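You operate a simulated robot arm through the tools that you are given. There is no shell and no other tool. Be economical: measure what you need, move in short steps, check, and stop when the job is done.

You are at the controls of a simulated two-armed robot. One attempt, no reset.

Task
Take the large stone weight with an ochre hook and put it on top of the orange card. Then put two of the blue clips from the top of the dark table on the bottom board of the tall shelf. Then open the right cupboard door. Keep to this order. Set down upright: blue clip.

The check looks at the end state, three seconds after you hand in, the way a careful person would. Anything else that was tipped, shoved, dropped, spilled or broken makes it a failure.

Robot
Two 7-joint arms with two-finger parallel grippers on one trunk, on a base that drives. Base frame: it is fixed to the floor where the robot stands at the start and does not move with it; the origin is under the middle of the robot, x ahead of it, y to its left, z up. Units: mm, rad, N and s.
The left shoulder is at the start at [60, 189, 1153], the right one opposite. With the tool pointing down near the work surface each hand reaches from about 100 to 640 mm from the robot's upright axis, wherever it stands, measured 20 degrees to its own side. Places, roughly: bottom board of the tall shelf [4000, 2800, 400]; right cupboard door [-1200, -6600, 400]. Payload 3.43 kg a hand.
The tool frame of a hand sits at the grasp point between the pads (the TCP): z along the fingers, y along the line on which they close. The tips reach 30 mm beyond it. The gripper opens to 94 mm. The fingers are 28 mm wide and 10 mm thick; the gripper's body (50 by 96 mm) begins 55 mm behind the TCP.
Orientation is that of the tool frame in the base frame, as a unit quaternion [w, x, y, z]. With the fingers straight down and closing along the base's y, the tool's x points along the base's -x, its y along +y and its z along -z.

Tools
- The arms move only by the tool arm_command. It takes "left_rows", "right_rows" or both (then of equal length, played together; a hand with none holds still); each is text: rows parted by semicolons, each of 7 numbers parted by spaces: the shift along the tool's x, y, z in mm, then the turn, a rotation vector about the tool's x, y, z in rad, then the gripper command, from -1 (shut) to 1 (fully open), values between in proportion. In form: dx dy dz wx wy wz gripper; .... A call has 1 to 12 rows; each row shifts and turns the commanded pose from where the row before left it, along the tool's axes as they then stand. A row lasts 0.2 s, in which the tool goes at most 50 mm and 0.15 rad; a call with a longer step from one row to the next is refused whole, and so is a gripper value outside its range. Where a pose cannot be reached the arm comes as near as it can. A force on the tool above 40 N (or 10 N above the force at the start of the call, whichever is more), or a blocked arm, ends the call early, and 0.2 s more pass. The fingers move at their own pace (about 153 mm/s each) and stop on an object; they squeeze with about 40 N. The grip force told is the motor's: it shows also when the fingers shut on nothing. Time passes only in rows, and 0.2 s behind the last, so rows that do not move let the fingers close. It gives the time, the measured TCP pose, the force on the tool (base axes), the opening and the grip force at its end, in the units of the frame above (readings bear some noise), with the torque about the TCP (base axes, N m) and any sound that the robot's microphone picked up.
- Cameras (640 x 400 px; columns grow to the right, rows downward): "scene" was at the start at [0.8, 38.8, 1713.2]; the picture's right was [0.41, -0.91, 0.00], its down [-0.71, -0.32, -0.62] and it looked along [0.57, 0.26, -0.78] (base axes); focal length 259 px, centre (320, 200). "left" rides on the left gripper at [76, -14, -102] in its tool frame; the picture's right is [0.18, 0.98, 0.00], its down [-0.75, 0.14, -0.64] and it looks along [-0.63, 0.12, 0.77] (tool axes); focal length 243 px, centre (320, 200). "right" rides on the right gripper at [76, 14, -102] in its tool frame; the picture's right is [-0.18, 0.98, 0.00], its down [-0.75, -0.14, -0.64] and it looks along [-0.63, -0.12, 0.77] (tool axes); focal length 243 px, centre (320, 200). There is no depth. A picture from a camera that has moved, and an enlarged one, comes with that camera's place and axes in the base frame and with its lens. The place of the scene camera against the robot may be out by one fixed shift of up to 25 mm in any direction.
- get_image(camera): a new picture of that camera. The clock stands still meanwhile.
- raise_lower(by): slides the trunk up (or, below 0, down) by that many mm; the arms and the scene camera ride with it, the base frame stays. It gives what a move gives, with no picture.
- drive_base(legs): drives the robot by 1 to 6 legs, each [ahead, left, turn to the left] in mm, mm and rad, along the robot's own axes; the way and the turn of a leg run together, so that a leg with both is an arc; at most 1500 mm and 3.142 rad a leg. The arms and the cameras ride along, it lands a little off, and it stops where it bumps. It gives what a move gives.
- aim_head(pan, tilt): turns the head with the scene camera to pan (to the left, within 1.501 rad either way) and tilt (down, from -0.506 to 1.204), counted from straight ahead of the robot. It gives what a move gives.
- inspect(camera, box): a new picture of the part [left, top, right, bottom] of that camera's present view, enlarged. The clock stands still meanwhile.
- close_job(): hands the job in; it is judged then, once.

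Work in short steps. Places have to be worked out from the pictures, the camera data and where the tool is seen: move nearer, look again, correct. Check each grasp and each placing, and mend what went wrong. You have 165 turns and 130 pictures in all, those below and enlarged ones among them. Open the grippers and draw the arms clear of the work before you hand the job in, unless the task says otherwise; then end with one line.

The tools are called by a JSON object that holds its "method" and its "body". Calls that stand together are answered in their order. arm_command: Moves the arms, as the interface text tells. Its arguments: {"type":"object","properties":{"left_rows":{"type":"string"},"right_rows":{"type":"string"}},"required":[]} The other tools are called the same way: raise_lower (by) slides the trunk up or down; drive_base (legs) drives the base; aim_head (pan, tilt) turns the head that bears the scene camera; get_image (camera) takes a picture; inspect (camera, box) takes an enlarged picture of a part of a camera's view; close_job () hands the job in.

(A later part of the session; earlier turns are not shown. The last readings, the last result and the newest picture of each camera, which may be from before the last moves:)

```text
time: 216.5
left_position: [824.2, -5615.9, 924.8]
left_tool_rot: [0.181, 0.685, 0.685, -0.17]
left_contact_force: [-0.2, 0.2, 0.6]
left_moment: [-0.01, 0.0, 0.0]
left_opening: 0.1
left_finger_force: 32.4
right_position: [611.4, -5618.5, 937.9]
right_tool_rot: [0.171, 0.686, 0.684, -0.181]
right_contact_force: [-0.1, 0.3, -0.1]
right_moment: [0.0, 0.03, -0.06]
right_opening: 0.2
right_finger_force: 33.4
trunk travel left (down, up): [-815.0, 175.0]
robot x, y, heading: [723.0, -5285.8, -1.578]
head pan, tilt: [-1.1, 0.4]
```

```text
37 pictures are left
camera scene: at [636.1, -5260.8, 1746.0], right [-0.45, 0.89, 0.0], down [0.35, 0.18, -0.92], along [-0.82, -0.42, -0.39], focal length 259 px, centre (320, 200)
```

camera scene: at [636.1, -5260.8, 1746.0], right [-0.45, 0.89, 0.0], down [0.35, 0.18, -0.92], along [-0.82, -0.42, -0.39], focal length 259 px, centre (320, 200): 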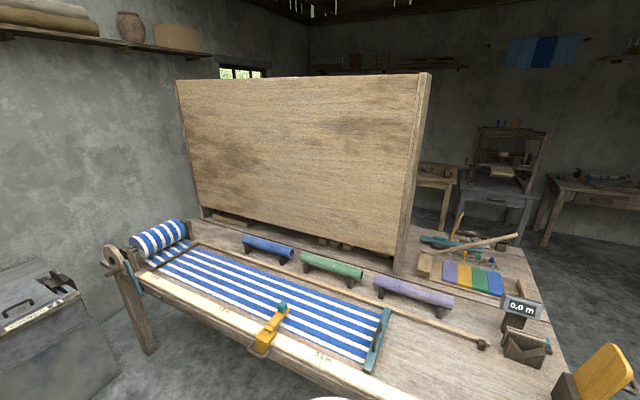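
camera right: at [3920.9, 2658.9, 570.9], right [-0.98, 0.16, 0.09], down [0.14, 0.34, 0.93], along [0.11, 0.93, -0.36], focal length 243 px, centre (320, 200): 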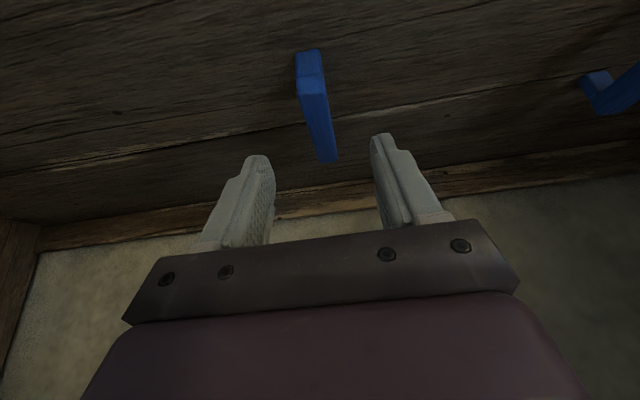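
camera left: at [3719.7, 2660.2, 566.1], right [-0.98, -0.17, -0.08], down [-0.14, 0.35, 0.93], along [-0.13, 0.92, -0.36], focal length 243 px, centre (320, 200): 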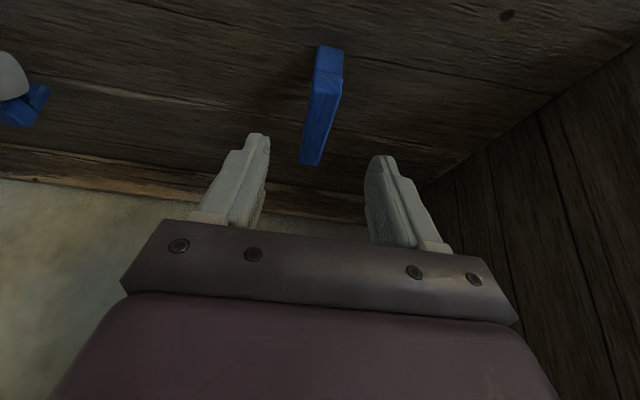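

The rack stands on the table; the cupboard doors are likely on the table's west side (x≈−1250) facing −x. I back up to the lane at y≈−4000 and look west.

{"method": "drive_base", "body": {"legs": [[-1290, 0, 0.007]]}}

{"method": "aim_head", "body": {"pan": -1.45, "tilt": 0.45}}

{"method": "get_image", "body": {"camera": "scene"}}

```text
time: 223.0
left_position: [828.6, -4321.1, 926.1]
left_tool_rot: [0.182, 0.683, 0.687, -0.168]
left_contact_force: [1.4, -0.2, 0.3]
left_moment: [0.01, -0.05, 0.02]
left_opening: 0.3
left_finger_force: 32.9
right_position: [615.8, -4322.4, 936.9]
right_tool_rot: [0.172, 0.684, 0.686, -0.181]
right_contact_force: [-1.1, -0.4, -0.3]
right_moment: [0.02, 0.04, -0.02]
right_opening: 0.0
right_finger_force: 33.1
trunk travel left (down, up): [-815.0, 175.0]
robot x, y, heading: [730.8, -3989.2, -1.576]
head pan, tilt: [-1.1, 0.4]
```

```text
time: 223.8
left_position: [827.9, -4319.5, 925.1]
left_tool_rot: [0.181, 0.683, 0.687, -0.168]
left_contact_force: [0.4, 1.1, -0.4]
left_moment: [0.01, -0.01, -0.02]
left_opening: 0.0
left_finger_force: 33.1
right_position: [616.5, -4324.6, 939.0]
right_tool_rot: [0.171, 0.684, 0.685, -0.182]
right_contact_force: [0.3, 0.6, 0.1]
right_moment: [0.0, -0.01, 0.0]
right_opening: 0.0
right_finger_force: 33.3
trunk travel left (down, up): [-815.0, 175.0]
robot x, y, heading: [728.5, -3989.8, -1.569]
head pan, tilt: [-1.45, 0.45]
```

```text
36 pictures are left
camera scene: at [630.4, -3934.7, 1741.4], right [-0.12, 0.99, 0.0], down [0.43, 0.05, -0.9], along [-0.89, -0.11, -0.44], focal length 259 px, centre (320, 200)
```

scene: 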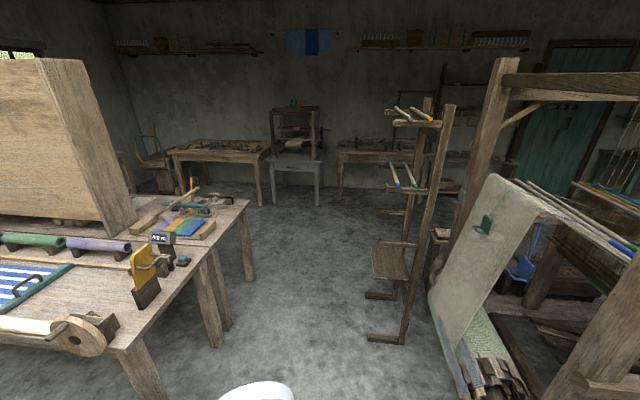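

There is a lane about 960 mm wide between the table end (y≈−4720) and a stand (y≈−3755). I drive along y≈−4240 facing −x.

{"method": "drive_base", "body": {"legs": [[250, 0, 0], [0, 0, -1.571], [1300, 0, 0], [1300, 0, 0]]}}

{"method": "aim_head", "body": {"pan": 1.2, "tilt": 0.5}}

{"method": "get_image", "body": {"camera": "scene"}}

```text
time: 241.7
left_position: [-2191.0, -4332.9, 926.0]
left_tool_rot: [0.009, 0.969, 0.003, -0.247]
left_contact_force: [0.4, 0.9, -0.4]
left_moment: [0.0, 0.0, 0.01]
left_opening: 0.1
left_finger_force: 32.7
right_position: [-2194.5, -4121.9, 938.0]
right_tool_rot: [-0.006, 0.968, 0.001, -0.249]
right_contact_force: [0.1, -0.4, -0.4]
right_moment: [0.02, -0.02, -0.02]
right_opening: 0.2
right_finger_force: 32.5
trunk travel left (down, up): [-815.0, 175.0]
robot x, y, heading: [-1862.5, -4233.1, 3.142]
head pan, tilt: [-1.45, 0.45]
```

```text
time: 244.1
left_position: [-2192.3, -4334.0, 925.3]
left_tool_rot: [0.01, 0.969, 0.003, -0.247]
left_contact_force: [-0.5, -0.2, -0.1]
left_moment: [-0.02, -0.02, 0.02]
left_opening: 0.1
left_finger_force: 33.1
right_position: [-2195.5, -4121.9, 937.6]
right_tool_rot: [-0.006, 0.968, 0.001, -0.249]
right_contact_force: [0.0, 0.2, 0.3]
right_moment: [-0.02, 0.03, 0.0]
right_opening: 0.0
right_finger_force: 32.8
trunk travel left (down, up): [-815.0, 175.0]
robot x, y, heading: [-1861.1, -4235.5, 3.145]
head pan, tilt: [1.201, 0.499]
```

```text
35 pictures are left
camera scene: at [-1843.4, -4312.7, 1736.9], right [-0.93, 0.36, 0.0], down [0.17, 0.45, -0.88], along [-0.32, -0.82, -0.48], focal length 259 px, centre (320, 200)
```

scene: 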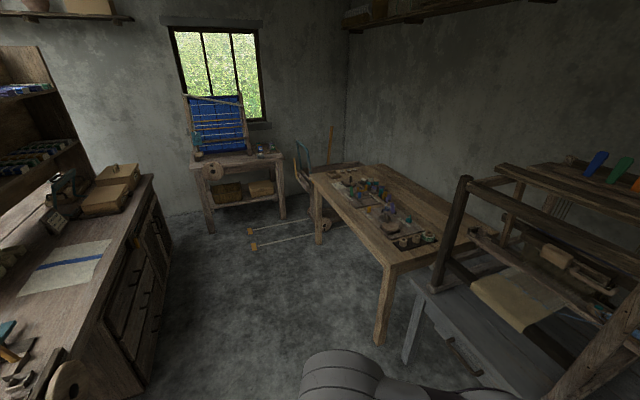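

Confirmed: the counter's west side has drawers and cupboard doors. I pan further left for a better view.

{"method": "aim_head", "body": {"pan": 1.5, "tilt": 0.6}}

{"method": "get_image", "body": {"camera": "scene"}}

{"method": "inspect", "body": {"camera": "scene", "box": [180, 120, 360, 300]}}

```text
time: 244.9
left_position: [-2191.3, -4334.3, 927.2]
left_tool_rot: [0.009, 0.969, 0.003, -0.248]
left_contact_force: [-1.3, 0.2, 0.7]
left_moment: [0.01, 0.0, 0.02]
left_opening: 0.0
left_finger_force: 33.0
right_position: [-2194.3, -4121.7, 937.4]
right_tool_rot: [-0.006, 0.968, 0.002, -0.249]
right_contact_force: [-0.6, 0.1, -0.2]
right_moment: [-0.06, 0.02, -0.01]
right_opening: 0.1
right_finger_force: 32.7
trunk travel left (down, up): [-815.0, 175.0]
robot x, y, heading: [-1861.4, -4231.1, 3.144]
head pan, tilt: [1.499, 0.6]
```

```text
34 pictures are left
camera scene: at [-1816.8, -4316.0, 1727.8], right [-1.0, 0.07, 0.0], down [0.04, 0.56, -0.83], along [-0.06, -0.82, -0.56], focal length 259 px, centre (320, 200)
```

scene: 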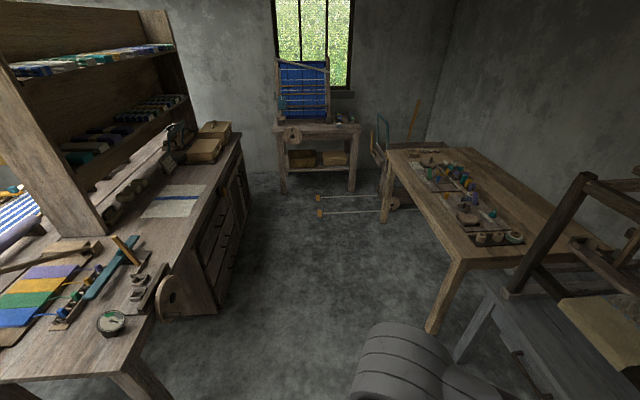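

```text
2.22 times, centred on (270, 210) of scene
camera zoom: at [-1816.8, -4316.0, 1727.8], right [-1.0, 0.07, 0.0], down [0.04, 0.56, -0.83], along [-0.06, -0.82, -0.56], focal length 575 px, centre (431, 178)
```

zoom: 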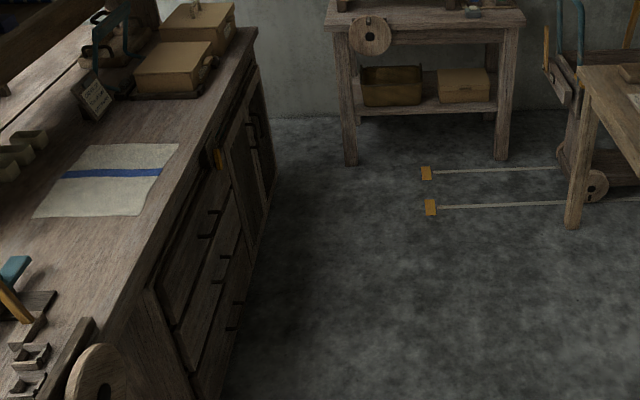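

The right door is the far one (toward −y), about y≈−6600; loose rods lie on the floor from x≈−1975 at y<−6550, so I will stay north of them. I turn to face +x and strafe to y≈−6080.

{"method": "drive_base", "body": {"legs": [[0, 0, 3.14], [0, -1000, 0], [0, -850, 0]]}}

{"method": "aim_head", "body": {"pan": -0.3, "tilt": 0.8}}

{"method": "get_image", "body": {"camera": "scene"}}

```text
time: 261.6
left_position: [-1490.1, -5978.4, 926.1]
left_tool_rot: [0.247, -0.013, 0.969, 0.011]
left_contact_force: [-0.1, 0.2, -0.1]
left_moment: [0.01, 0.01, -0.01]
left_opening: 0.0
left_finger_force: 33.5
right_position: [-1482.7, -6189.8, 938.5]
right_tool_rot: [0.25, -0.011, 0.968, -0.004]
right_contact_force: [0.0, -0.4, -0.6]
right_moment: [-0.02, -0.01, 0.0]
right_opening: 0.2
right_finger_force: 33.3
trunk travel left (down, up): [-815.0, 175.0]
robot x, y, heading: [-1818.3, -6086.5, 0.023]
head pan, tilt: [1.499, 0.6]
```

```text
time: 263.4
left_position: [-1489.8, -5978.2, 925.1]
left_tool_rot: [0.248, -0.014, 0.969, 0.013]
left_contact_force: [0.6, 0.3, -0.3]
left_moment: [0.03, -0.02, 0.01]
left_opening: 0.0
left_finger_force: 33.2
right_position: [-1482.7, -6190.1, 937.4]
right_tool_rot: [0.25, -0.012, 0.968, -0.004]
right_contact_force: [1.1, -0.8, 0.1]
right_moment: [0.0, 0.02, 0.02]
right_opening: 0.1
right_finger_force: 33.1
trunk travel left (down, up): [-815.0, 175.0]
robot x, y, heading: [-1820.0, -6077.5, 0.019]
head pan, tilt: [-0.3, 0.799]
```

```text
32 pictures are left
camera scene: at [-1808.4, -6099.5, 1710.9], right [-0.28, -0.96, 0.0], down [-0.69, 0.2, -0.7], along [0.67, -0.19, -0.72], focal length 259 px, centre (320, 200)
```

scene: 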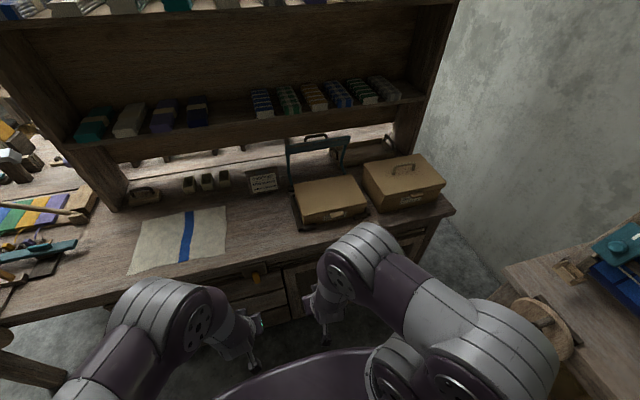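

I back off slightly and lower the trunk to see the doors' face and handles.

{"method": "drive_base", "body": {"legs": [[-100, 0, -0.02]]}}

{"method": "raise_lower", "body": {"by": -400}}

{"method": "aim_head", "body": {"pan": -0.6, "tilt": 0.75}}

{"method": "get_image", "body": {"camera": "scene"}}

{"method": "get_image", "body": {"camera": "right"}}

```text
time: 264.6
left_position: [-1586.9, -5985.7, 926.0]
left_tool_rot: [0.249, -0.003, 0.968, 0.009]
left_contact_force: [-0.3, 0.4, -0.1]
left_moment: [0.01, -0.03, 0.02]
left_opening: 0.2
left_finger_force: 32.8
right_position: [-1584.9, -6197.9, 938.6]
right_tool_rot: [0.249, -0.001, 0.968, -0.006]
right_contact_force: [-0.4, -1.0, -0.6]
right_moment: [0.0, 0.01, 0.0]
right_opening: 0.3
right_finger_force: 32.7
trunk travel left (down, up): [-815.0, 175.0]
robot x, y, heading: [-1915.2, -6085.7, -0.001]
head pan, tilt: [-0.3, 0.799]
```

```text
time: 268.4
left_position: [-1588.2, -5985.8, 526.4]
left_tool_rot: [0.247, -0.004, 0.969, 0.01]
left_contact_force: [0.1, -0.2, 0.1]
left_moment: [0.01, 0.02, 0.03]
left_opening: 0.0
left_finger_force: 33.1
right_position: [-1585.3, -6197.8, 538.2]
right_tool_rot: [0.25, -0.001, 0.968, -0.007]
right_contact_force: [0.6, 0.3, 1.0]
right_moment: [-0.02, -0.02, -0.02]
right_opening: 0.2
right_finger_force: 33.0
trunk travel left (down, up): [-415.0, 575.0]
robot x, y, heading: [-1917.7, -6085.3, 0.002]
head pan, tilt: [-0.3, 0.799]
```

```text
time: 269.2
left_position: [-1588.3, -5986.1, 525.7]
left_tool_rot: [0.248, -0.003, 0.969, 0.01]
left_contact_force: [0.3, -0.3, -0.6]
left_moment: [-0.01, 0.02, 0.01]
left_opening: 0.0
left_finger_force: 33.2
right_position: [-1584.8, -6198.1, 537.6]
right_tool_rot: [0.249, -0.001, 0.968, -0.007]
right_contact_force: [0.7, 0.5, 0.0]
right_moment: [0.01, 0.0, -0.02]
right_opening: 0.0
right_finger_force: 32.9
trunk travel left (down, up): [-415.0, 575.0]
robot x, y, heading: [-1914.8, -6080.9, 0.002]
head pan, tilt: [-0.6, 0.75]
```

```text
31 pictures are left
camera scene: at [-1917.3, -6123.8, 1314.9], right [-0.56, -0.83, 0.0], down [-0.56, 0.38, -0.73], along [0.6, -0.41, -0.68], focal length 259 px, centre (320, 200)
```

scene: 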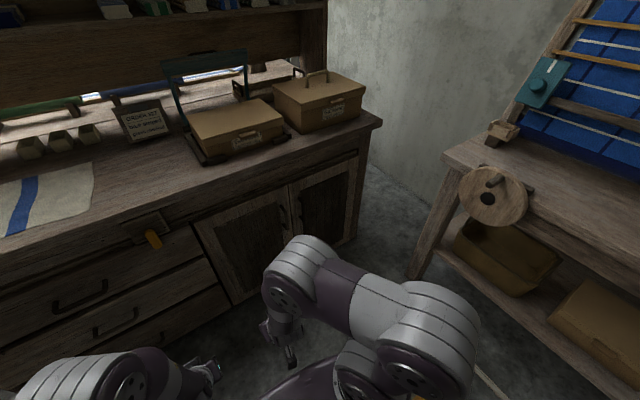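

```text
30 pictures are left
camera right: at [-1701.6, -6182.3, 590.9], right [0.16, 0.98, 0.08], down [0.35, -0.13, 0.93], along [0.92, -0.12, -0.36], focal length 243 px, centre (320, 200)
```

right: 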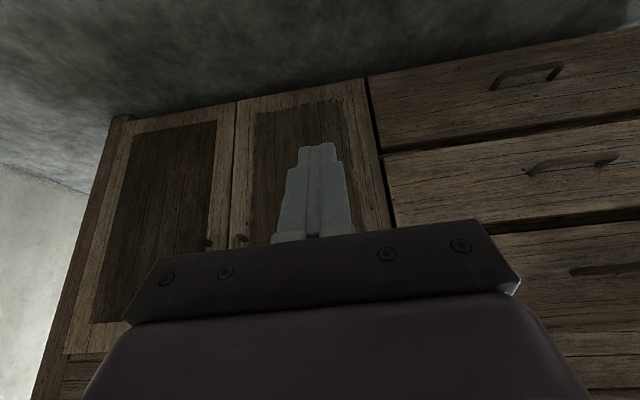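

{"method": "inspect", "body": {"camera": "scene", "box": [180, 140, 380, 310]}}

```text
2.35 times, centred on (280, 225) of scene
camera zoom: at [-1917.3, -6123.8, 1314.9], right [-0.56, -0.83, 0.0], down [-0.56, 0.38, -0.73], along [0.6, -0.41, -0.68], focal length 609 px, centre (414, 141)
```

zoom: 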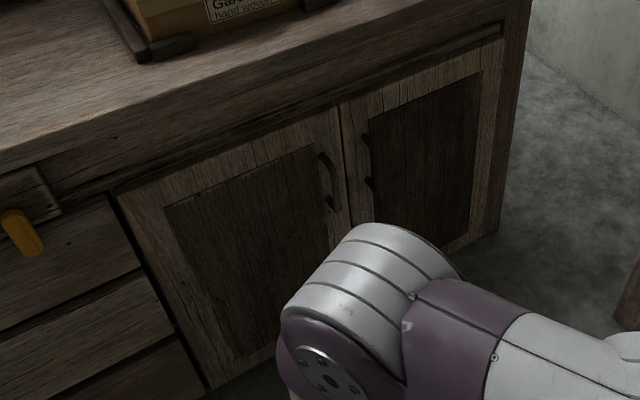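

Triangulating both cameras: the right door's vertical handle is at about [−1236, −6494], z 464–605; seam y≈−6449, hinge side y≈−6801. I shift the base slightly left, move the right hand ahead, and turn it to point horizontally at the door.

{"method": "drive_base", "body": {"legs": [[0, 50, 0]]}}

{"method": "arm_command", "body": {"right_rows": "-34.8 0 19.6 0 0 0 -0.5;-34.8 0 19.6 0 0 0 0;-34.8 0 19.6 0 0 0 0.06;-34.8 0 19.6 0 0 0 0.06;0 0 0 0 -0.132 0 0.06;0 0 0 0 -0.132 0 0.06;0 0 0 0 -0.132 0 0.06;0 0 0 0 -0.132 0 0.06;0 0 0 0 -0.132 0 0.06;0 0 0 0 -0.132 0 0.06;0 0 0 0 -0.132 0 0.06;0 0 0 0 -0.132 0 0.06"}}

{"method": "get_image", "body": {"camera": "scene"}}

```text
time: 270.1
left_position: [-1588.9, -5932.9, 525.8]
left_tool_rot: [0.247, -0.004, 0.969, 0.009]
left_contact_force: [-0.1, 0.3, 0.0]
left_moment: [0.01, -0.02, 0.0]
left_opening: 0.0
left_finger_force: 32.9
right_position: [-1585.8, -6146.2, 538.3]
right_tool_rot: [0.25, -0.002, 0.968, -0.007]
right_contact_force: [-0.3, -0.6, 0.6]
right_moment: [-0.01, -0.01, 0.03]
right_opening: 0.1
right_finger_force: 33.0
trunk travel left (down, up): [-415.0, 575.0]
robot x, y, heading: [-1917.5, -6032.7, -0.002]
head pan, tilt: [-0.6, 0.75]
```

```text
time: 272.7
left_position: [-1587.5, -5935.0, 525.4]
left_tool_rot: [0.248, -0.004, 0.969, 0.01]
left_contact_force: [-0.4, -0.4, 0.4]
left_moment: [0.02, -0.05, 0.07]
left_opening: 0.0
left_finger_force: 33.5
right_position: [-1311.9, -6113.1, 553.9]
right_tool_rot: [0.674, -0.006, 0.739, -0.003]
right_contact_force: [0.5, 0.8, 0.3]
right_moment: [0.0, 0.01, 0.0]
right_opening: 49.7
right_finger_force: 0.1
right hand out of reach, approached as far as the arm can: row 5, 8, 9, 10, 11, 12
trunk travel left (down, up): [-415.0, 575.0]
robot x, y, heading: [-1916.2, -6034.4, 0.002]
head pan, tilt: [-0.6, 0.75]
```

```text
28 pictures are left
camera scene: at [-1917.5, -6073.4, 1314.9], right [-0.56, -0.83, 0.0], down [-0.56, 0.39, -0.73], along [0.6, -0.41, -0.68], focal length 259 px, centre (320, 200)
```

scene: 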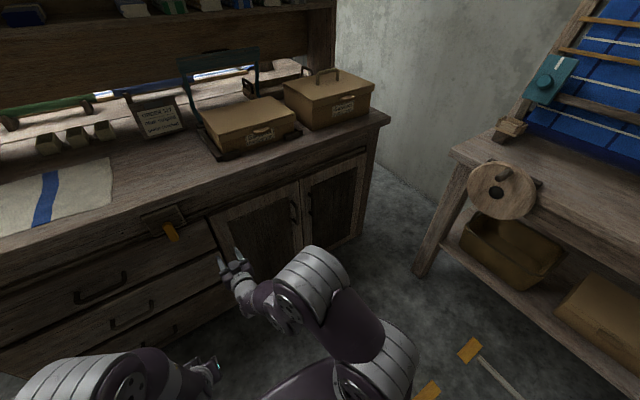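

The hand is now horizontal at [−1312,−6113]. I back it 50 mm and sweep right toward the handle line.

{"method": "arm_command", "body": {"right_rows": "0 -5 -25 0 0 0 0.06;0 -15 -25 0 0 0 0.06;0 -44 0 0 0 0 0.06;0 -44 0 0 0 0 0.06;0 -44 0 0 0 0 0.06;0 -44 0 0 0 0 0.06;0 -44 0 0 0 0 0.06;0 -44 0 0 0 0 0.06"}}

{"method": "get_image", "body": {"camera": "right"}}

```text
time: 274.5
left_position: [-1587.0, -5935.7, 525.7]
left_tool_rot: [0.248, -0.003, 0.969, 0.01]
left_contact_force: [-0.2, 0.2, -0.1]
left_moment: [-0.02, 0.01, 0.0]
left_opening: 0.0
left_finger_force: 33.2
right_position: [-1314.2, -6146.0, 553.2]
right_tool_rot: [0.672, -0.001, 0.74, -0.008]
right_contact_force: [0.1, 0.2, -0.5]
right_moment: [0.01, 0.0, 0.02]
right_opening: 49.9
right_finger_force: 0.0
right hand out of reach, approached as far as the arm can: row 1, 2, 3, 4, 5, 6, 7, 8
trunk travel left (down, up): [-415.0, 575.0]
robot x, y, heading: [-1916.6, -6032.1, -0.004]
head pan, tilt: [-0.6, 0.75]
```

```text
27 pictures are left
camera right: at [-1422.6, -6131.9, 487.1], right [0.02, 0.99, 0.17], down [-0.57, -0.13, 0.81], along [0.82, -0.11, 0.56], focal length 243 px, centre (320, 200)
```

right: 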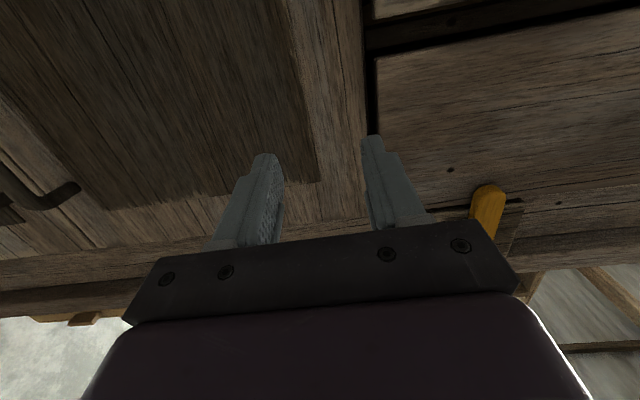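

The arm is too folded for that commanded pose (x≈−1475), so it lags. I command forward in a small step and read what happens.

{"method": "arm_command", "body": {"right_rows": "0 0 40 0 0 0 0.06;0 0 0 0 0 0 0.06"}}

```text
time: 275.1
left_position: [-1588.8, -5936.1, 524.9]
left_tool_rot: [0.248, -0.004, 0.969, 0.01]
left_contact_force: [-0.1, -0.1, -0.7]
left_moment: [0.06, -0.05, -0.01]
left_opening: 0.0
left_finger_force: 32.8
right_position: [-1273.0, -6143.0, 549.1]
right_tool_rot: [0.672, -0.002, 0.74, -0.008]
right_contact_force: [0.9, 0.4, -0.4]
right_moment: [-0.03, 0.01, 0.0]
right_opening: 49.6
right_finger_force: 0.0
right hand out of reach, approached as far as the arm can: row 1
trunk travel left (down, up): [-415.0, 575.0]
robot x, y, heading: [-1918.5, -6029.4, -0.004]
head pan, tilt: [-0.6, 0.75]
```

The wrist seems to be at a limit with the tool fully horizontal. I ease the pitch by ~0.5 rad (fingers pointing somewhat down), backing off, then try moving right.

{"method": "arm_command", "body": {"right_rows": "0 0 -20 0 0.12 0 0.06;0 0 -20 0 0.12 0 0.06;0 0 -20 0 0.12 0 0.06;0 0 -10 0 0.12 0 0.06;0 -40 0 0 0 0 0.06;0 -40 0 0 0 0 0.06;0 -40 0 0 0 0 0.06;0 -40 0 0 0 0 0.06"}}

```text
time: 276.9
left_position: [-1588.0, -5936.0, 526.1]
left_tool_rot: [0.248, -0.004, 0.969, 0.01]
left_contact_force: [-1.0, 0.0, -0.8]
left_moment: [-0.03, -0.01, 0.01]
left_opening: 0.1
left_finger_force: 33.1
right_position: [-1331.0, -6179.8, 571.1]
right_tool_rot: [0.477, -0.002, 0.879, -0.009]
right_contact_force: [1.1, -0.3, 0.4]
right_moment: [-0.03, 0.0, 0.02]
right_opening: 49.8
right_finger_force: 0.0
right hand out of reach, approached as far as the arm can: row 5, 6, 7, 8
trunk travel left (down, up): [-415.0, 575.0]
robot x, y, heading: [-1916.7, -6035.3, -0.001]
head pan, tilt: [-0.6, 0.75]
```

Sideways reach at this yaw is limited, so I turn the robot itself by −0.45 rad to put the handle straight ahead of the right arm, and re-level the tool partly.

{"method": "drive_base", "body": {"legs": [[0, 0, -0.45]]}}

{"method": "arm_command", "body": {"right_rows": "0 0 0 0 -0.12 0 0.06;0 0 0 0 -0.12 0 0.06;0 0 0 0 -0.1 0 0.06;0 0 0 0 0 0 0.06"}}

{"method": "aim_head", "body": {"pan": -0.1, "tilt": 0.75}}

{"method": "get_image", "body": {"camera": "right"}}

{"method": "get_image", "body": {"camera": "scene"}}

```text
time: 278.6
left_position: [-1577.3, -6086.7, 525.3]
left_tool_rot: [0.244, 0.213, 0.945, -0.046]
left_contact_force: [-1.2, -0.3, -0.2]
left_moment: [0.0, 0.02, -0.01]
left_opening: 0.3
left_finger_force: 32.9
right_position: [-1452.5, -6420.6, 571.8]
right_tool_rot: [0.464, 0.194, 0.857, -0.115]
right_contact_force: [-0.4, -0.1, 0.1]
right_moment: [-0.01, -0.01, -0.01]
right_opening: 49.9
right_finger_force: 0.1
trunk travel left (down, up): [-415.0, 575.0]
robot x, y, heading: [-1921.0, -6037.7, -0.443]
head pan, tilt: [-0.6, 0.75]
```

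```text
time: 279.6
left_position: [-1578.1, -6087.6, 525.1]
left_tool_rot: [0.243, 0.212, 0.945, -0.045]
left_contact_force: [0.1, 0.3, 0.0]
left_moment: [-0.02, -0.05, 0.04]
left_opening: 0.1
left_finger_force: 33.1
right_position: [-1444.3, -6395.6, 573.1]
right_tool_rot: [0.602, 0.174, 0.765, -0.147]
right_contact_force: [-0.1, 0.4, 0.0]
right_moment: [0.03, 0.0, 0.02]
right_opening: 50.0
right_finger_force: 0.1
right hand out of reach, approached as far as the arm can: row 1, 2, 3
trunk travel left (down, up): [-415.0, 575.0]
robot x, y, heading: [-1914.5, -6037.5, -0.446]
head pan, tilt: [-0.6, 0.75]
```

```text
time: 280.6
left_position: [-1576.7, -6088.0, 525.3]
left_tool_rot: [0.244, 0.211, 0.945, -0.045]
left_contact_force: [-0.1, -0.1, -0.2]
left_moment: [0.0, -0.03, 0.01]
left_opening: 0.1
left_finger_force: 33.1
right_position: [-1443.5, -6395.2, 572.2]
right_tool_rot: [0.602, 0.174, 0.766, -0.147]
right_contact_force: [0.2, -0.2, 0.8]
right_moment: [0.0, -0.01, 0.05]
right_opening: 49.9
right_finger_force: 0.0
trunk travel left (down, up): [-415.0, 575.0]
robot x, y, heading: [-1916.0, -6033.7, -0.45]
head pan, tilt: [-0.099, 0.75]
```

```text
26 pictures are left
camera right: at [-1543.3, -6330.7, 522.3], right [0.48, 0.86, 0.16], down [-0.46, 0.09, 0.88], along [0.75, -0.5, 0.44], focal length 243 px, centre (320, 200)
```

right: 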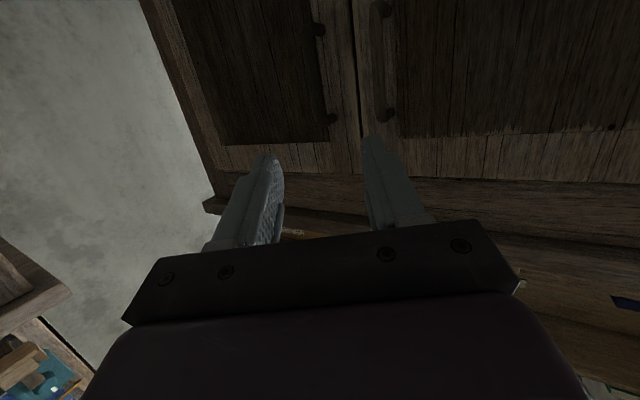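

```text
25 pictures are left
camera scene: at [-1909.0, -6043.9, 1314.9], right [-0.52, -0.85, 0.0], down [-0.58, 0.36, -0.73], along [0.62, -0.38, -0.68], focal length 259 px, centre (320, 200)
```

scene: 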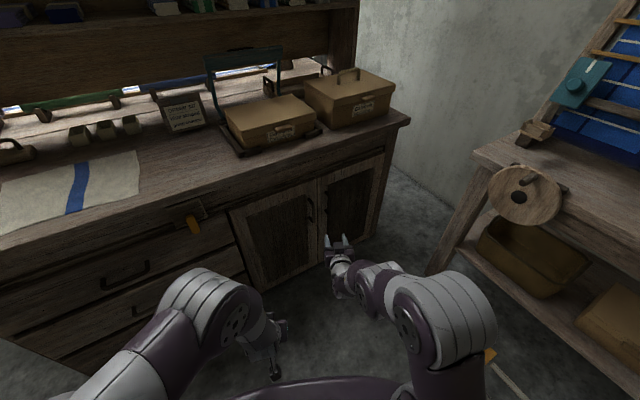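

The handle is now directly ahead of the fingers (226 mm along the tool axis). I advance 190 mm and check.

{"method": "arm_command", "body": {"right_rows": "-2 0 38 0 0 0 0.06;-2 0 38 0 0 0 0.06;-2 0 38 0 0 0 0.06;-2 0 38 0 0 0 0.06;-2 0 38 0 0 0 0.06"}}

{"method": "get_image", "body": {"camera": "right"}}

```text
time: 281.8
left_position: [-1578.0, -6087.0, 525.4]
left_tool_rot: [0.243, 0.212, 0.945, -0.046]
left_contact_force: [0.0, 0.5, -0.6]
left_moment: [-0.02, 0.0, 0.01]
left_opening: 0.2
left_finger_force: 33.1
right_position: [-1276.0, -6477.3, 537.2]
right_tool_rot: [0.601, 0.172, 0.767, -0.146]
right_contact_force: [-0.6, -0.3, 0.0]
right_moment: [0.04, 0.01, 0.04]
right_opening: 49.8
right_finger_force: 0.1
trunk travel left (down, up): [-415.0, 575.0]
robot x, y, heading: [-1917.7, -6033.4, -0.45]
head pan, tilt: [-0.099, 0.75]
```

```text
24 pictures are left
camera right: at [-1375.7, -6413.9, 487.4], right [0.47, 0.87, 0.16], down [-0.46, 0.08, 0.89], along [0.75, -0.49, 0.44], focal length 243 px, centre (320, 200)
```

right: 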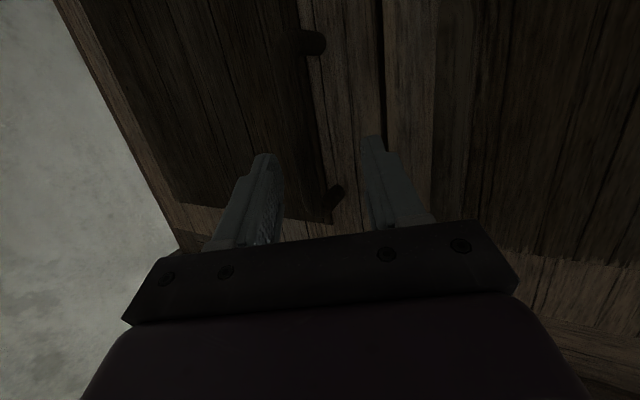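

The handle bar is between the fingers. I advance 22 mm and close.

{"method": "arm_command", "body": {"right_rows": "0 0 12 0 0 0 0.06;0 0 10 0 0 0 0.06;0 0 0 0 0 0 -0.5;0 0 0 0 0 0 -1;0 0 0 0 0 0 -1"}}

{"method": "get_image", "body": {"camera": "right"}}

```text
time: 282.7
left_position: [-1578.6, -6089.2, 526.0]
left_tool_rot: [0.243, 0.214, 0.945, -0.046]
left_contact_force: [0.0, 0.3, 0.5]
left_moment: [0.0, 0.0, -0.03]
left_opening: 0.2
left_finger_force: 32.9
right_position: [-1265.3, -6496.2, 536.0]
right_tool_rot: [0.602, 0.18, 0.763, -0.149]
right_contact_force: [-6.5, -4.2, 0.0]
right_moment: [1.03, -0.73, -0.21]
right_opening: 13.8
right_finger_force: 39.9
right hand out of reach, approached as far as the arm can: row 2
trunk travel left (down, up): [-415.0, 575.0]
robot x, y, heading: [-1917.3, -6031.8, -0.451]
head pan, tilt: [-0.099, 0.75]
stopped in row 4 (right hand): the force on the tool passed its limit (the readings are from after the stop); the commanded pose is now the measured one
```

```text
23 pictures are left
camera right: at [-1364.1, -6428.4, 485.6], right [0.49, 0.86, 0.17], down [-0.46, 0.09, 0.88], along [0.74, -0.51, 0.44], focal length 243 px, centre (320, 200)
```

right: 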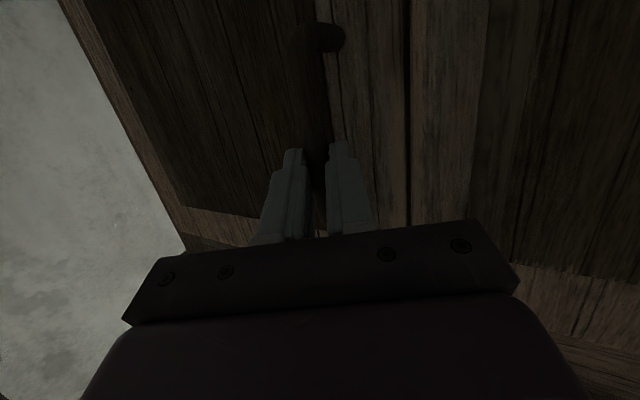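

The handle is gripped (13.8 mm). I pull along the door's arc, turning the hand with the door.

{"method": "arm_command", "body": {"right_rows": "3.1 -6.8 -13 -0.0476 -0.0005 -0.0112 -1;3.1 -6.8 -13 -0.0476 -0.0005 -0.0112 -1;3.1 -6.8 -13 -0.0476 -0.0005 -0.0112 -1;3.1 -6.8 -13 -0.0476 -0.0005 -0.0112 -1;3.1 -6.8 -13 -0.0476 -0.0005 -0.0112 -1;3.1 -6.8 -13 -0.0476 -0.0005 -0.0112 -1;3.1 -6.8 -13 -0.0476 -0.0005 -0.0112 -1"}}

{"method": "get_image", "body": {"camera": "scene"}}

```text
time: 283.4
left_position: [-1578.6, -6091.0, 525.4]
left_tool_rot: [0.243, 0.216, 0.945, -0.046]
left_contact_force: [-0.2, 0.6, 0.1]
left_moment: [0.0, -0.04, 0.0]
left_opening: 0.0
left_finger_force: 33.2
right_position: [-1268.4, -6494.8, 535.3]
right_tool_rot: [0.609, 0.161, 0.765, -0.135]
right_contact_force: [1.2, -4.7, -1.9]
right_moment: [0.85, -1.21, -0.29]
right_opening: 13.8
right_finger_force: 45.4
right hand out of reach, approached as far as the arm can: row 1, 2, 3
trunk travel left (down, up): [-415.0, 575.0]
robot x, y, heading: [-1918.3, -6035.3, -0.455]
head pan, tilt: [-0.099, 0.75]
stopped in row 3 (right hand): the force on the tool passed its limit (the readings are from after the stop); the commanded pose is now the measured one
```

```text
22 pictures are left
camera scene: at [-1908.5, -6045.1, 1314.8], right [-0.53, -0.85, 0.0], down [-0.58, 0.36, -0.73], along [0.62, -0.38, -0.68], focal length 259 px, centre (320, 200)
```

scene: 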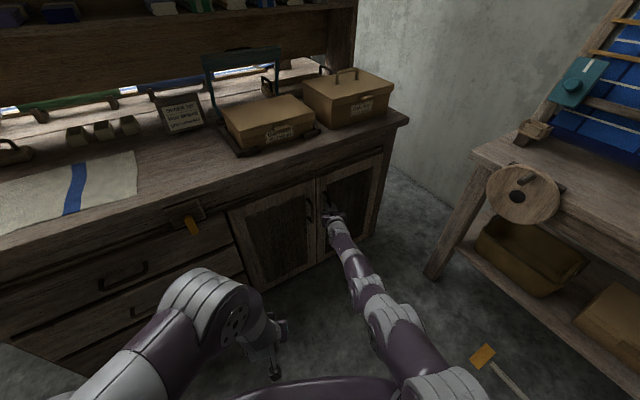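

The arm is nearly stretched out, so I pull with the base instead: a small leg along the door's arc.

{"method": "drive_base", "body": {"legs": [[-52, -31, 0]]}}

{"method": "inspect", "body": {"camera": "scene", "box": [220, 130, 440, 290]}}

```text
time: 284.4
left_position: [-1632.1, -6096.0, 526.3]
left_tool_rot: [0.243, 0.218, 0.944, -0.047]
left_contact_force: [0.1, -0.9, 1.0]
left_moment: [-0.01, 0.02, 0.01]
left_opening: 0.0
left_finger_force: 33.3
right_position: [-1323.7, -6506.7, 535.8]
right_tool_rot: [0.609, 0.167, 0.763, -0.138]
right_contact_force: [-0.9, -3.0, -1.6]
right_moment: [0.73, -0.85, -0.28]
right_opening: 14.0
right_finger_force: 45.3
trunk travel left (down, up): [-415.0, 575.0]
robot x, y, heading: [-1968.2, -6040.1, -0.454]
head pan, tilt: [-0.099, 0.75]
stopped in leg 1: the force on the tool passed its limit (the readings are from after the stop); the commanded pose is now the measured one
```

```text
2.50 times, centred on (330, 210) of scene
camera zoom: at [-1961.7, -6050.5, 1314.9], right [-0.53, -0.85, 0.0], down [-0.58, 0.36, -0.73], along [0.62, -0.39, -0.68], focal length 647 px, centre (295, 175)
```

zoom: 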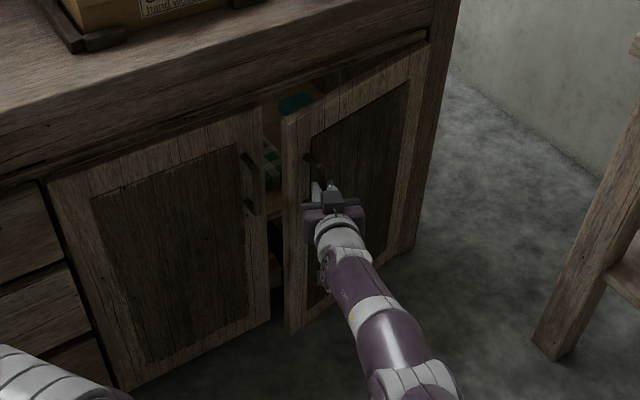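

The door is opening. I continue pulling along the arc with the base.

{"method": "drive_base", "body": {"legs": [[-34, -34, 0]]}}

{"method": "drive_base", "body": {"legs": [[-30, -40, 0]]}}

{"method": "inspect", "body": {"camera": "scene", "box": [220, 130, 440, 290]}}

```text
time: 285.3
left_position: [-1676.7, -6115.0, 524.6]
left_tool_rot: [0.242, 0.218, 0.945, -0.046]
left_contact_force: [0.7, 0.0, 1.2]
left_moment: [0.0, 0.03, 0.02]
left_opening: 0.0
left_finger_force: 33.2
right_position: [-1369.8, -6523.4, 535.6]
right_tool_rot: [0.609, 0.166, 0.763, -0.137]
right_contact_force: [13.6, -26.9, -3.2]
right_moment: [0.72, -0.14, -0.45]
right_opening: 13.4
right_finger_force: 44.6
trunk travel left (down, up): [-415.0, 575.0]
robot x, y, heading: [-2014.3, -6055.7, -0.461]
head pan, tilt: [-0.099, 0.75]
```

```text
time: 286.4
left_position: [-1720.3, -6137.4, 524.6]
left_tool_rot: [0.243, 0.218, 0.944, -0.047]
left_contact_force: [0.1, 0.6, -0.3]
left_moment: [0.02, 0.01, -0.01]
left_opening: 0.0
left_finger_force: 33.3
right_position: [-1416.5, -6551.4, 536.2]
right_tool_rot: [0.608, 0.169, 0.763, -0.139]
right_contact_force: [4.1, -7.5, -5.8]
right_moment: [0.6, -0.4, -0.32]
right_opening: 13.7
right_finger_force: 44.8
trunk travel left (down, up): [-415.0, 575.0]
robot x, y, heading: [-2059.2, -6076.8, -0.457]
head pan, tilt: [-0.099, 0.75]
stopped in leg 1: the force on the tool passed its limit (the readings are from after the stop); the commanded pose is now the measured one
```

```text
2.50 times, centred on (330, 210) of scene
camera zoom: at [-2050.8, -6090.1, 1314.9], right [-0.53, -0.85, 0.0], down [-0.58, 0.36, -0.73], along [0.62, -0.39, -0.68], focal length 647 px, centre (295, 175)
```

zoom: 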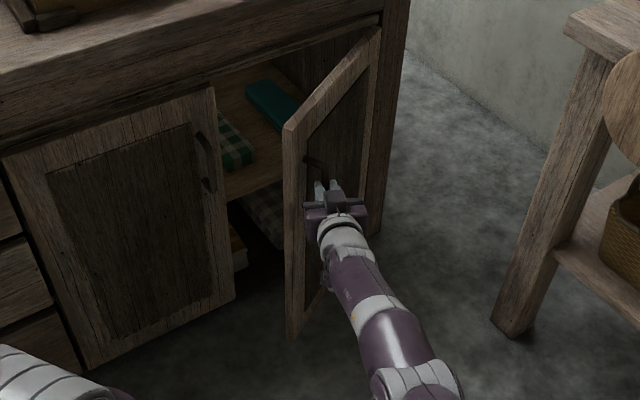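

Door at about 30°. One more pull along the arc, then I'll release and push it from inside.

{"method": "drive_base", "body": {"legs": [[-27, -46, 0]]}}

{"method": "arm_command", "body": {"right_rows": "0 0 0 0 0 0 -0.5;0 0 0 0 0 0 0.1;0 0 0 0 0 0 0.1;0 0 -15 0 0 0 0.1;0 0 -30 0 0 0 0.1;0 0 -30 0 0 0 -0.4;0 0 0 0 0 0 -1"}}

{"method": "get_image", "body": {"camera": "scene"}}

```text
time: 287.3
left_position: [-1749.9, -6157.3, 525.1]
left_tool_rot: [0.242, 0.219, 0.944, -0.046]
left_contact_force: [-0.1, 0.1, -0.3]
left_moment: [-0.04, 0.01, -0.01]
left_opening: 0.0
left_finger_force: 32.8
right_position: [-1447.3, -6576.0, 536.4]
right_tool_rot: [0.608, 0.172, 0.762, -0.142]
right_contact_force: [6.8, -7.9, -5.5]
right_moment: [0.48, -0.58, -0.29]
right_opening: 13.6
right_finger_force: 45.0
trunk travel left (down, up): [-415.0, 575.0]
robot x, y, heading: [-2089.2, -6100.0, -0.461]
head pan, tilt: [-0.099, 0.75]
stopped in leg 1: the force on the tool passed its limit (the readings are from after the stop); the commanded pose is now the measured one
```

```text
time: 288.2
left_position: [-1750.8, -6157.2, 523.9]
left_tool_rot: [0.24, 0.221, 0.944, -0.046]
left_contact_force: [-0.3, 0.5, -0.6]
left_moment: [0.0, 0.01, -0.02]
left_opening: 0.2
left_finger_force: 33.2
right_position: [-1438.2, -6588.4, 560.0]
right_tool_rot: [0.591, 0.168, 0.777, -0.136]
right_contact_force: [-7.5, 4.8, -32.5]
right_moment: [-0.61, 1.05, -0.23]
right_opening: 52.0
right_finger_force: 0.6
right hand out of reach, approached as far as the arm can: row 4
trunk travel left (down, up): [-415.0, 575.0]
robot x, y, heading: [-2090.3, -6095.9, -0.46]
head pan, tilt: [-0.099, 0.75]
stopped in row 4 (right hand): the force on the tool passed its limit (the readings are from after the stop); the commanded pose is now the measured one
```

```text
19 pictures are left
camera scene: at [-2078.5, -6110.9, 1314.3], right [-0.53, -0.85, 0.0], down [-0.58, 0.36, -0.73], along [0.62, -0.39, -0.68], focal length 259 px, centre (320, 200)
```

scene: 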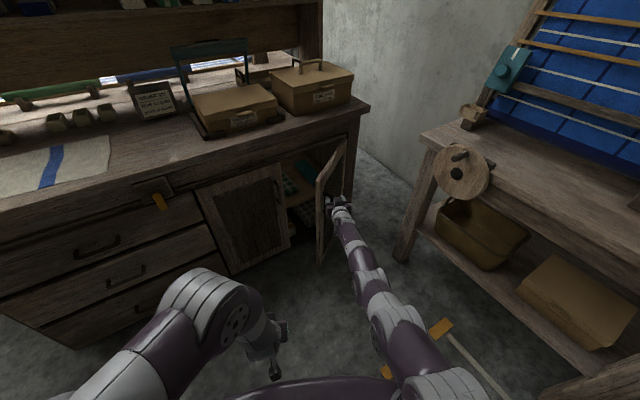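

The released hand rose and presses up under the handle's end. I lower it a little and withdraw in small steps.

{"method": "arm_command", "body": {"right_rows": "8 0 0 0 0 0 0.1;8 0 0 0 0 0 0.1;5 0 -10 0 0 0 0.1;3 0 -15 0 0 0 0.1;3 0 -15 0 0 0 0.1;3 0 -15 0 0 0 0.1"}}

{"method": "get_image", "body": {"camera": "right"}}

```text
time: 288.9
left_position: [-1751.8, -6155.2, 524.0]
left_tool_rot: [0.24, 0.219, 0.945, -0.046]
left_contact_force: [0.1, -1.0, 0.9]
left_moment: [0.0, 0.0, 0.0]
left_opening: 0.1
left_finger_force: 33.3
right_position: [-1440.1, -6590.1, 561.1]
right_tool_rot: [0.591, 0.166, 0.777, -0.139]
right_contact_force: [-4.9, 4.5, -18.7]
right_moment: [-0.34, 0.67, -0.04]
right_opening: 52.8
right_finger_force: 0.6
trunk travel left (down, up): [-415.0, 575.0]
robot x, y, heading: [-2091.7, -6096.7, -0.456]
head pan, tilt: [-0.099, 0.75]
stopped in row 3 (right hand): the force on the tool passed its limit (the readings are from after the stop); the commanded pose is now the measured one
```

```text
18 pictures are left
camera right: at [-1541.9, -6526.8, 514.2], right [0.46, 0.87, 0.16], down [-0.43, 0.07, 0.9], along [0.77, -0.48, 0.41], focal length 243 px, centre (320, 200)
```

right: 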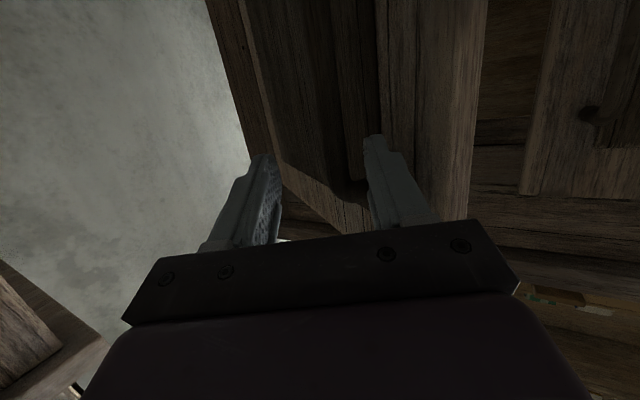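

Something still bears down on the hand. I lower the trunk 20 mm to free it, then read the force.

{"method": "raise_lower", "body": {"by": -20}}

{"method": "drive_base", "body": {"legs": [[-25, 0, 0]]}}

```text
time: 289.6
left_position: [-1751.9, -6155.1, 505.9]
left_tool_rot: [0.242, 0.219, 0.944, -0.047]
left_contact_force: [-0.1, 0.6, -1.1]
left_moment: [0.02, 0.0, 0.0]
left_opening: 0.0
left_finger_force: 32.7
right_position: [-1439.3, -6588.9, 549.1]
right_tool_rot: [0.598, 0.166, 0.772, -0.141]
right_contact_force: [-0.1, 0.1, 0.3]
right_moment: [0.04, 0.05, 0.03]
right_opening: 51.7
right_finger_force: 0.0
trunk travel left (down, up): [-395.0, 595.0]
robot x, y, heading: [-2093.7, -6094.7, -0.457]
head pan, tilt: [-0.099, 0.75]
```

```text
time: 290.4
left_position: [-1774.9, -6144.3, 505.1]
left_tool_rot: [0.242, 0.219, 0.944, -0.047]
left_contact_force: [0.1, 0.2, -0.7]
left_moment: [0.0, -0.02, -0.02]
left_opening: 0.0
left_finger_force: 33.0
right_position: [-1460.7, -6576.3, 547.8]
right_tool_rot: [0.597, 0.165, 0.772, -0.14]
right_contact_force: [-0.8, 0.9, -0.7]
right_moment: [-0.02, -0.09, -0.04]
right_opening: 51.8
right_finger_force: 0.2
trunk travel left (down, up): [-395.0, 595.0]
robot x, y, heading: [-2113.6, -6086.7, -0.459]
head pan, tilt: [-0.099, 0.75]
```

Free. I withdraw the arm a further ~60 mm and close the fingers.

{"method": "arm_command", "body": {"right_rows": "0 0 -15 0 0 0 0.1;0 0 -20 0 0 0 0.1;0 0 -25 0 0 0 0.1;0 0 0 0 0 0 -1;0 0 0 0 0 0 -1"}}

{"method": "get_image", "body": {"camera": "scene"}}

```text
time: 290.7
left_position: [-1777.5, -6142.9, 506.7]
left_tool_rot: [0.242, 0.219, 0.944, -0.047]
left_contact_force: [0.6, 0.4, 0.1]
left_moment: [-0.05, 0.0, -0.01]
left_opening: 0.2
left_finger_force: 32.8
right_position: [-1453.6, -6589.0, 592.3]
right_tool_rot: [0.61, 0.165, 0.761, -0.146]
right_contact_force: [-9.5, 10.9, 8.8]
right_moment: [0.22, 0.02, 0.52]
right_opening: 54.0
right_finger_force: 3.1
right hand out of reach, approached as far as the arm can: row 1
trunk travel left (down, up): [-395.0, 595.0]
robot x, y, heading: [-2113.1, -6087.2, -0.46]
head pan, tilt: [-0.099, 0.75]
stopped in row 1 (right hand): the force on the tool passed its limit (the readings are from after the stop); the commanded pose is now the measured one
```

```text
17 pictures are left
camera scene: at [-2107.2, -6095.2, 1295.2], right [-0.53, -0.85, 0.0], down [-0.58, 0.36, -0.73], along [0.62, -0.39, -0.68], focal length 259 px, centre (320, 200)
```

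scene: 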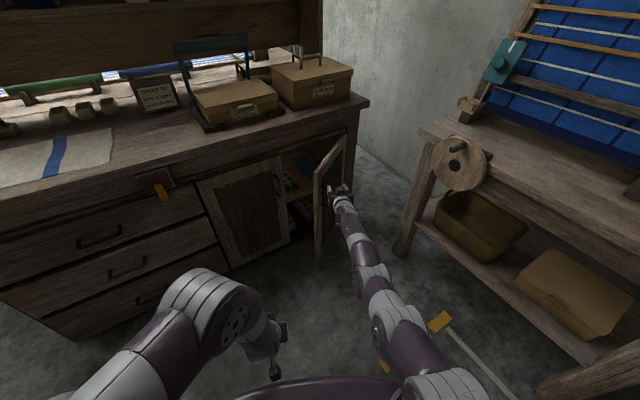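

Arm commands misbehave in this stretched pose, so I withdraw using trunk and base only.

{"method": "raise_lower", "body": {"by": -35}}

{"method": "drive_base", "body": {"legs": [[-60, 0, 0]]}}

{"method": "get_image", "body": {"camera": "scene"}}

```text
time: 291.4
left_position: [-1775.8, -6141.7, 474.2]
left_tool_rot: [0.244, 0.219, 0.944, -0.048]
left_contact_force: [0.2, 0.1, -1.1]
left_moment: [0.01, 0.03, 0.01]
left_opening: 0.1
left_finger_force: 33.1
right_position: [-1451.5, -6586.3, 569.9]
right_tool_rot: [0.616, 0.162, 0.757, -0.145]
right_contact_force: [-14.1, 17.4, 6.4]
right_moment: [0.08, -0.28, 0.99]
right_opening: 57.7
right_finger_force: 5.0
trunk travel left (down, up): [-365.0, 625.0]
robot x, y, heading: [-2112.1, -6086.1, -0.458]
head pan, tilt: [-0.099, 0.75]
stopped: the force on the tool passed its limit (the readings are from after the stop); the commanded pose is now the measured one
```

```text
time: 292.3
left_position: [-1829.8, -6116.3, 475.2]
left_tool_rot: [0.243, 0.219, 0.944, -0.047]
left_contact_force: [0.2, -0.5, 1.3]
left_moment: [-0.01, -0.03, 0.02]
left_opening: 0.0
left_finger_force: 33.5
right_position: [-1505.5, -6562.3, 568.5]
right_tool_rot: [0.614, 0.165, 0.758, -0.146]
right_contact_force: [-0.3, 0.5, 0.2]
right_moment: [0.0, 0.0, -0.01]
right_opening: 51.8
right_finger_force: 0.1
trunk travel left (down, up): [-365.0, 625.0]
robot x, y, heading: [-2163.2, -6061.5, -0.459]
head pan, tilt: [-0.099, 0.75]
```

```text
16 pictures are left
camera scene: at [-2159.8, -6069.7, 1264.5], right [-0.53, -0.85, 0.0], down [-0.58, 0.36, -0.73], along [0.62, -0.39, -0.68], focal length 259 px, centre (320, 200)
```

scene: 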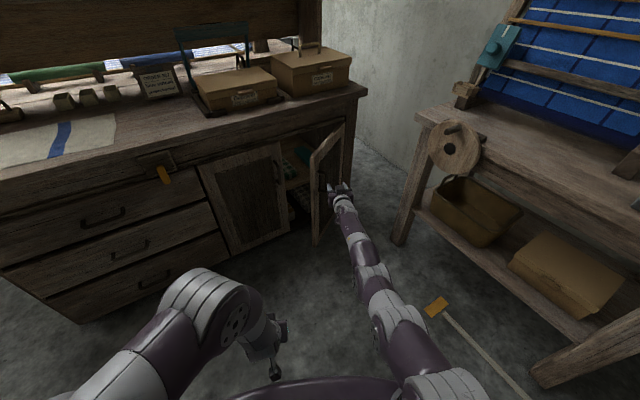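

The hand is free of the handle. I close the fingers, and move by base around the door's free edge to its inner side.

{"method": "arm_command", "body": {"right_rows": "0 0 0 0 0 0 -1;0 0 0 0 0 0 -1;0 0 0 0 0 0 -1"}}

{"method": "drive_base", "body": {"legs": [[-40, 60, 0], [0, 100, 0]]}}

{"method": "get_image", "body": {"camera": "scene"}}

```text
time: 293.1
left_position: [-1829.2, -6116.4, 474.2]
left_tool_rot: [0.243, 0.219, 0.944, -0.047]
left_contact_force: [0.8, -0.2, 1.0]
left_moment: [0.03, -0.01, 0.02]
left_opening: 0.0
left_finger_force: 32.6
right_position: [-1503.8, -6562.8, 567.5]
right_tool_rot: [0.614, 0.165, 0.758, -0.146]
right_contact_force: [0.2, 0.1, -0.5]
right_moment: [0.01, 0.0, 0.02]
right_opening: 0.0
right_finger_force: 32.4
trunk travel left (down, up): [-365.0, 625.0]
robot x, y, heading: [-2165.1, -6059.7, -0.458]
head pan, tilt: [-0.099, 0.75]
```

```text
time: 294.9
left_position: [-1794.3, -5954.0, 475.1]
left_tool_rot: [0.242, 0.219, 0.944, -0.047]
left_contact_force: [-0.2, -0.7, 0.5]
left_moment: [0.03, 0.03, 0.0]
left_opening: 0.0
left_finger_force: 32.7
right_position: [-1468.8, -6400.5, 567.0]
right_tool_rot: [0.614, 0.164, 0.759, -0.145]
right_contact_force: [-0.2, 0.0, 0.6]
right_moment: [0.01, 0.01, -0.03]
right_opening: 0.0
right_finger_force: 33.1
trunk travel left (down, up): [-365.0, 625.0]
robot x, y, heading: [-2135.7, -5896.3, -0.462]
head pan, tilt: [-0.099, 0.75]
```

```text
15 pictures are left
camera scene: at [-2123.8, -5907.7, 1264.5], right [-0.53, -0.85, 0.0], down [-0.58, 0.36, -0.73], along [0.62, -0.39, -0.68], focal length 259 px, centre (320, 200)
```

scene: 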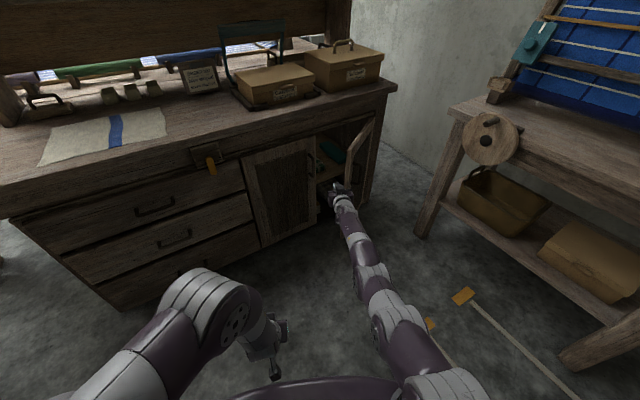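

The hand is now on the inner side of the opening. I drive ahead 130 mm and then turn right a little to push the door.

{"method": "drive_base", "body": {"legs": [[130, 0, 0], [0, 0, -0.15]]}}

{"method": "get_image", "body": {"camera": "scene"}}

```text
time: 296.7
left_position: [-1683.6, -6039.7, 474.8]
left_tool_rot: [0.24, 0.259, 0.934, -0.058]
left_contact_force: [0.1, 0.2, 0.1]
left_moment: [-0.01, 0.02, -0.01]
left_opening: 0.0
left_finger_force: 32.9
right_position: [-1392.6, -6506.6, 570.3]
right_tool_rot: [0.609, 0.193, 0.751, -0.17]
right_contact_force: [-5.6, 10.1, 3.0]
right_moment: [-0.16, -0.09, -0.12]
right_opening: 0.0
right_finger_force: 33.0
trunk travel left (down, up): [-365.0, 625.0]
robot x, y, heading: [-2015.2, -5955.7, -0.543]
head pan, tilt: [-0.099, 0.75]
stopped in leg 2: the force on the tool passed its limit (the readings are from after the stop); the commanded pose is now the measured one
```

```text
14 pictures are left
camera scene: at [-2008.7, -5966.0, 1264.5], right [-0.6, -0.8, 0.0], down [-0.55, 0.41, -0.73], along [0.59, -0.44, -0.68], focal length 259 px, centre (320, 200)
```

scene: 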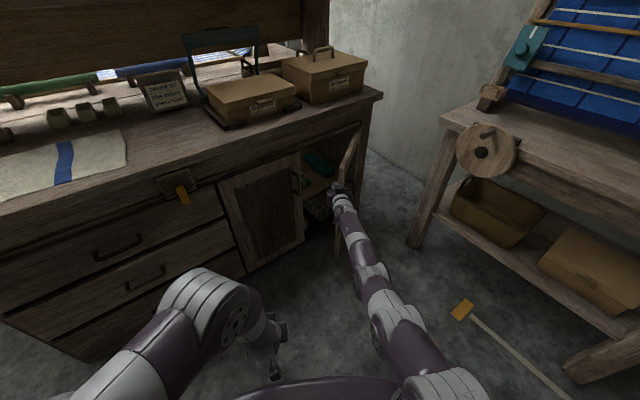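

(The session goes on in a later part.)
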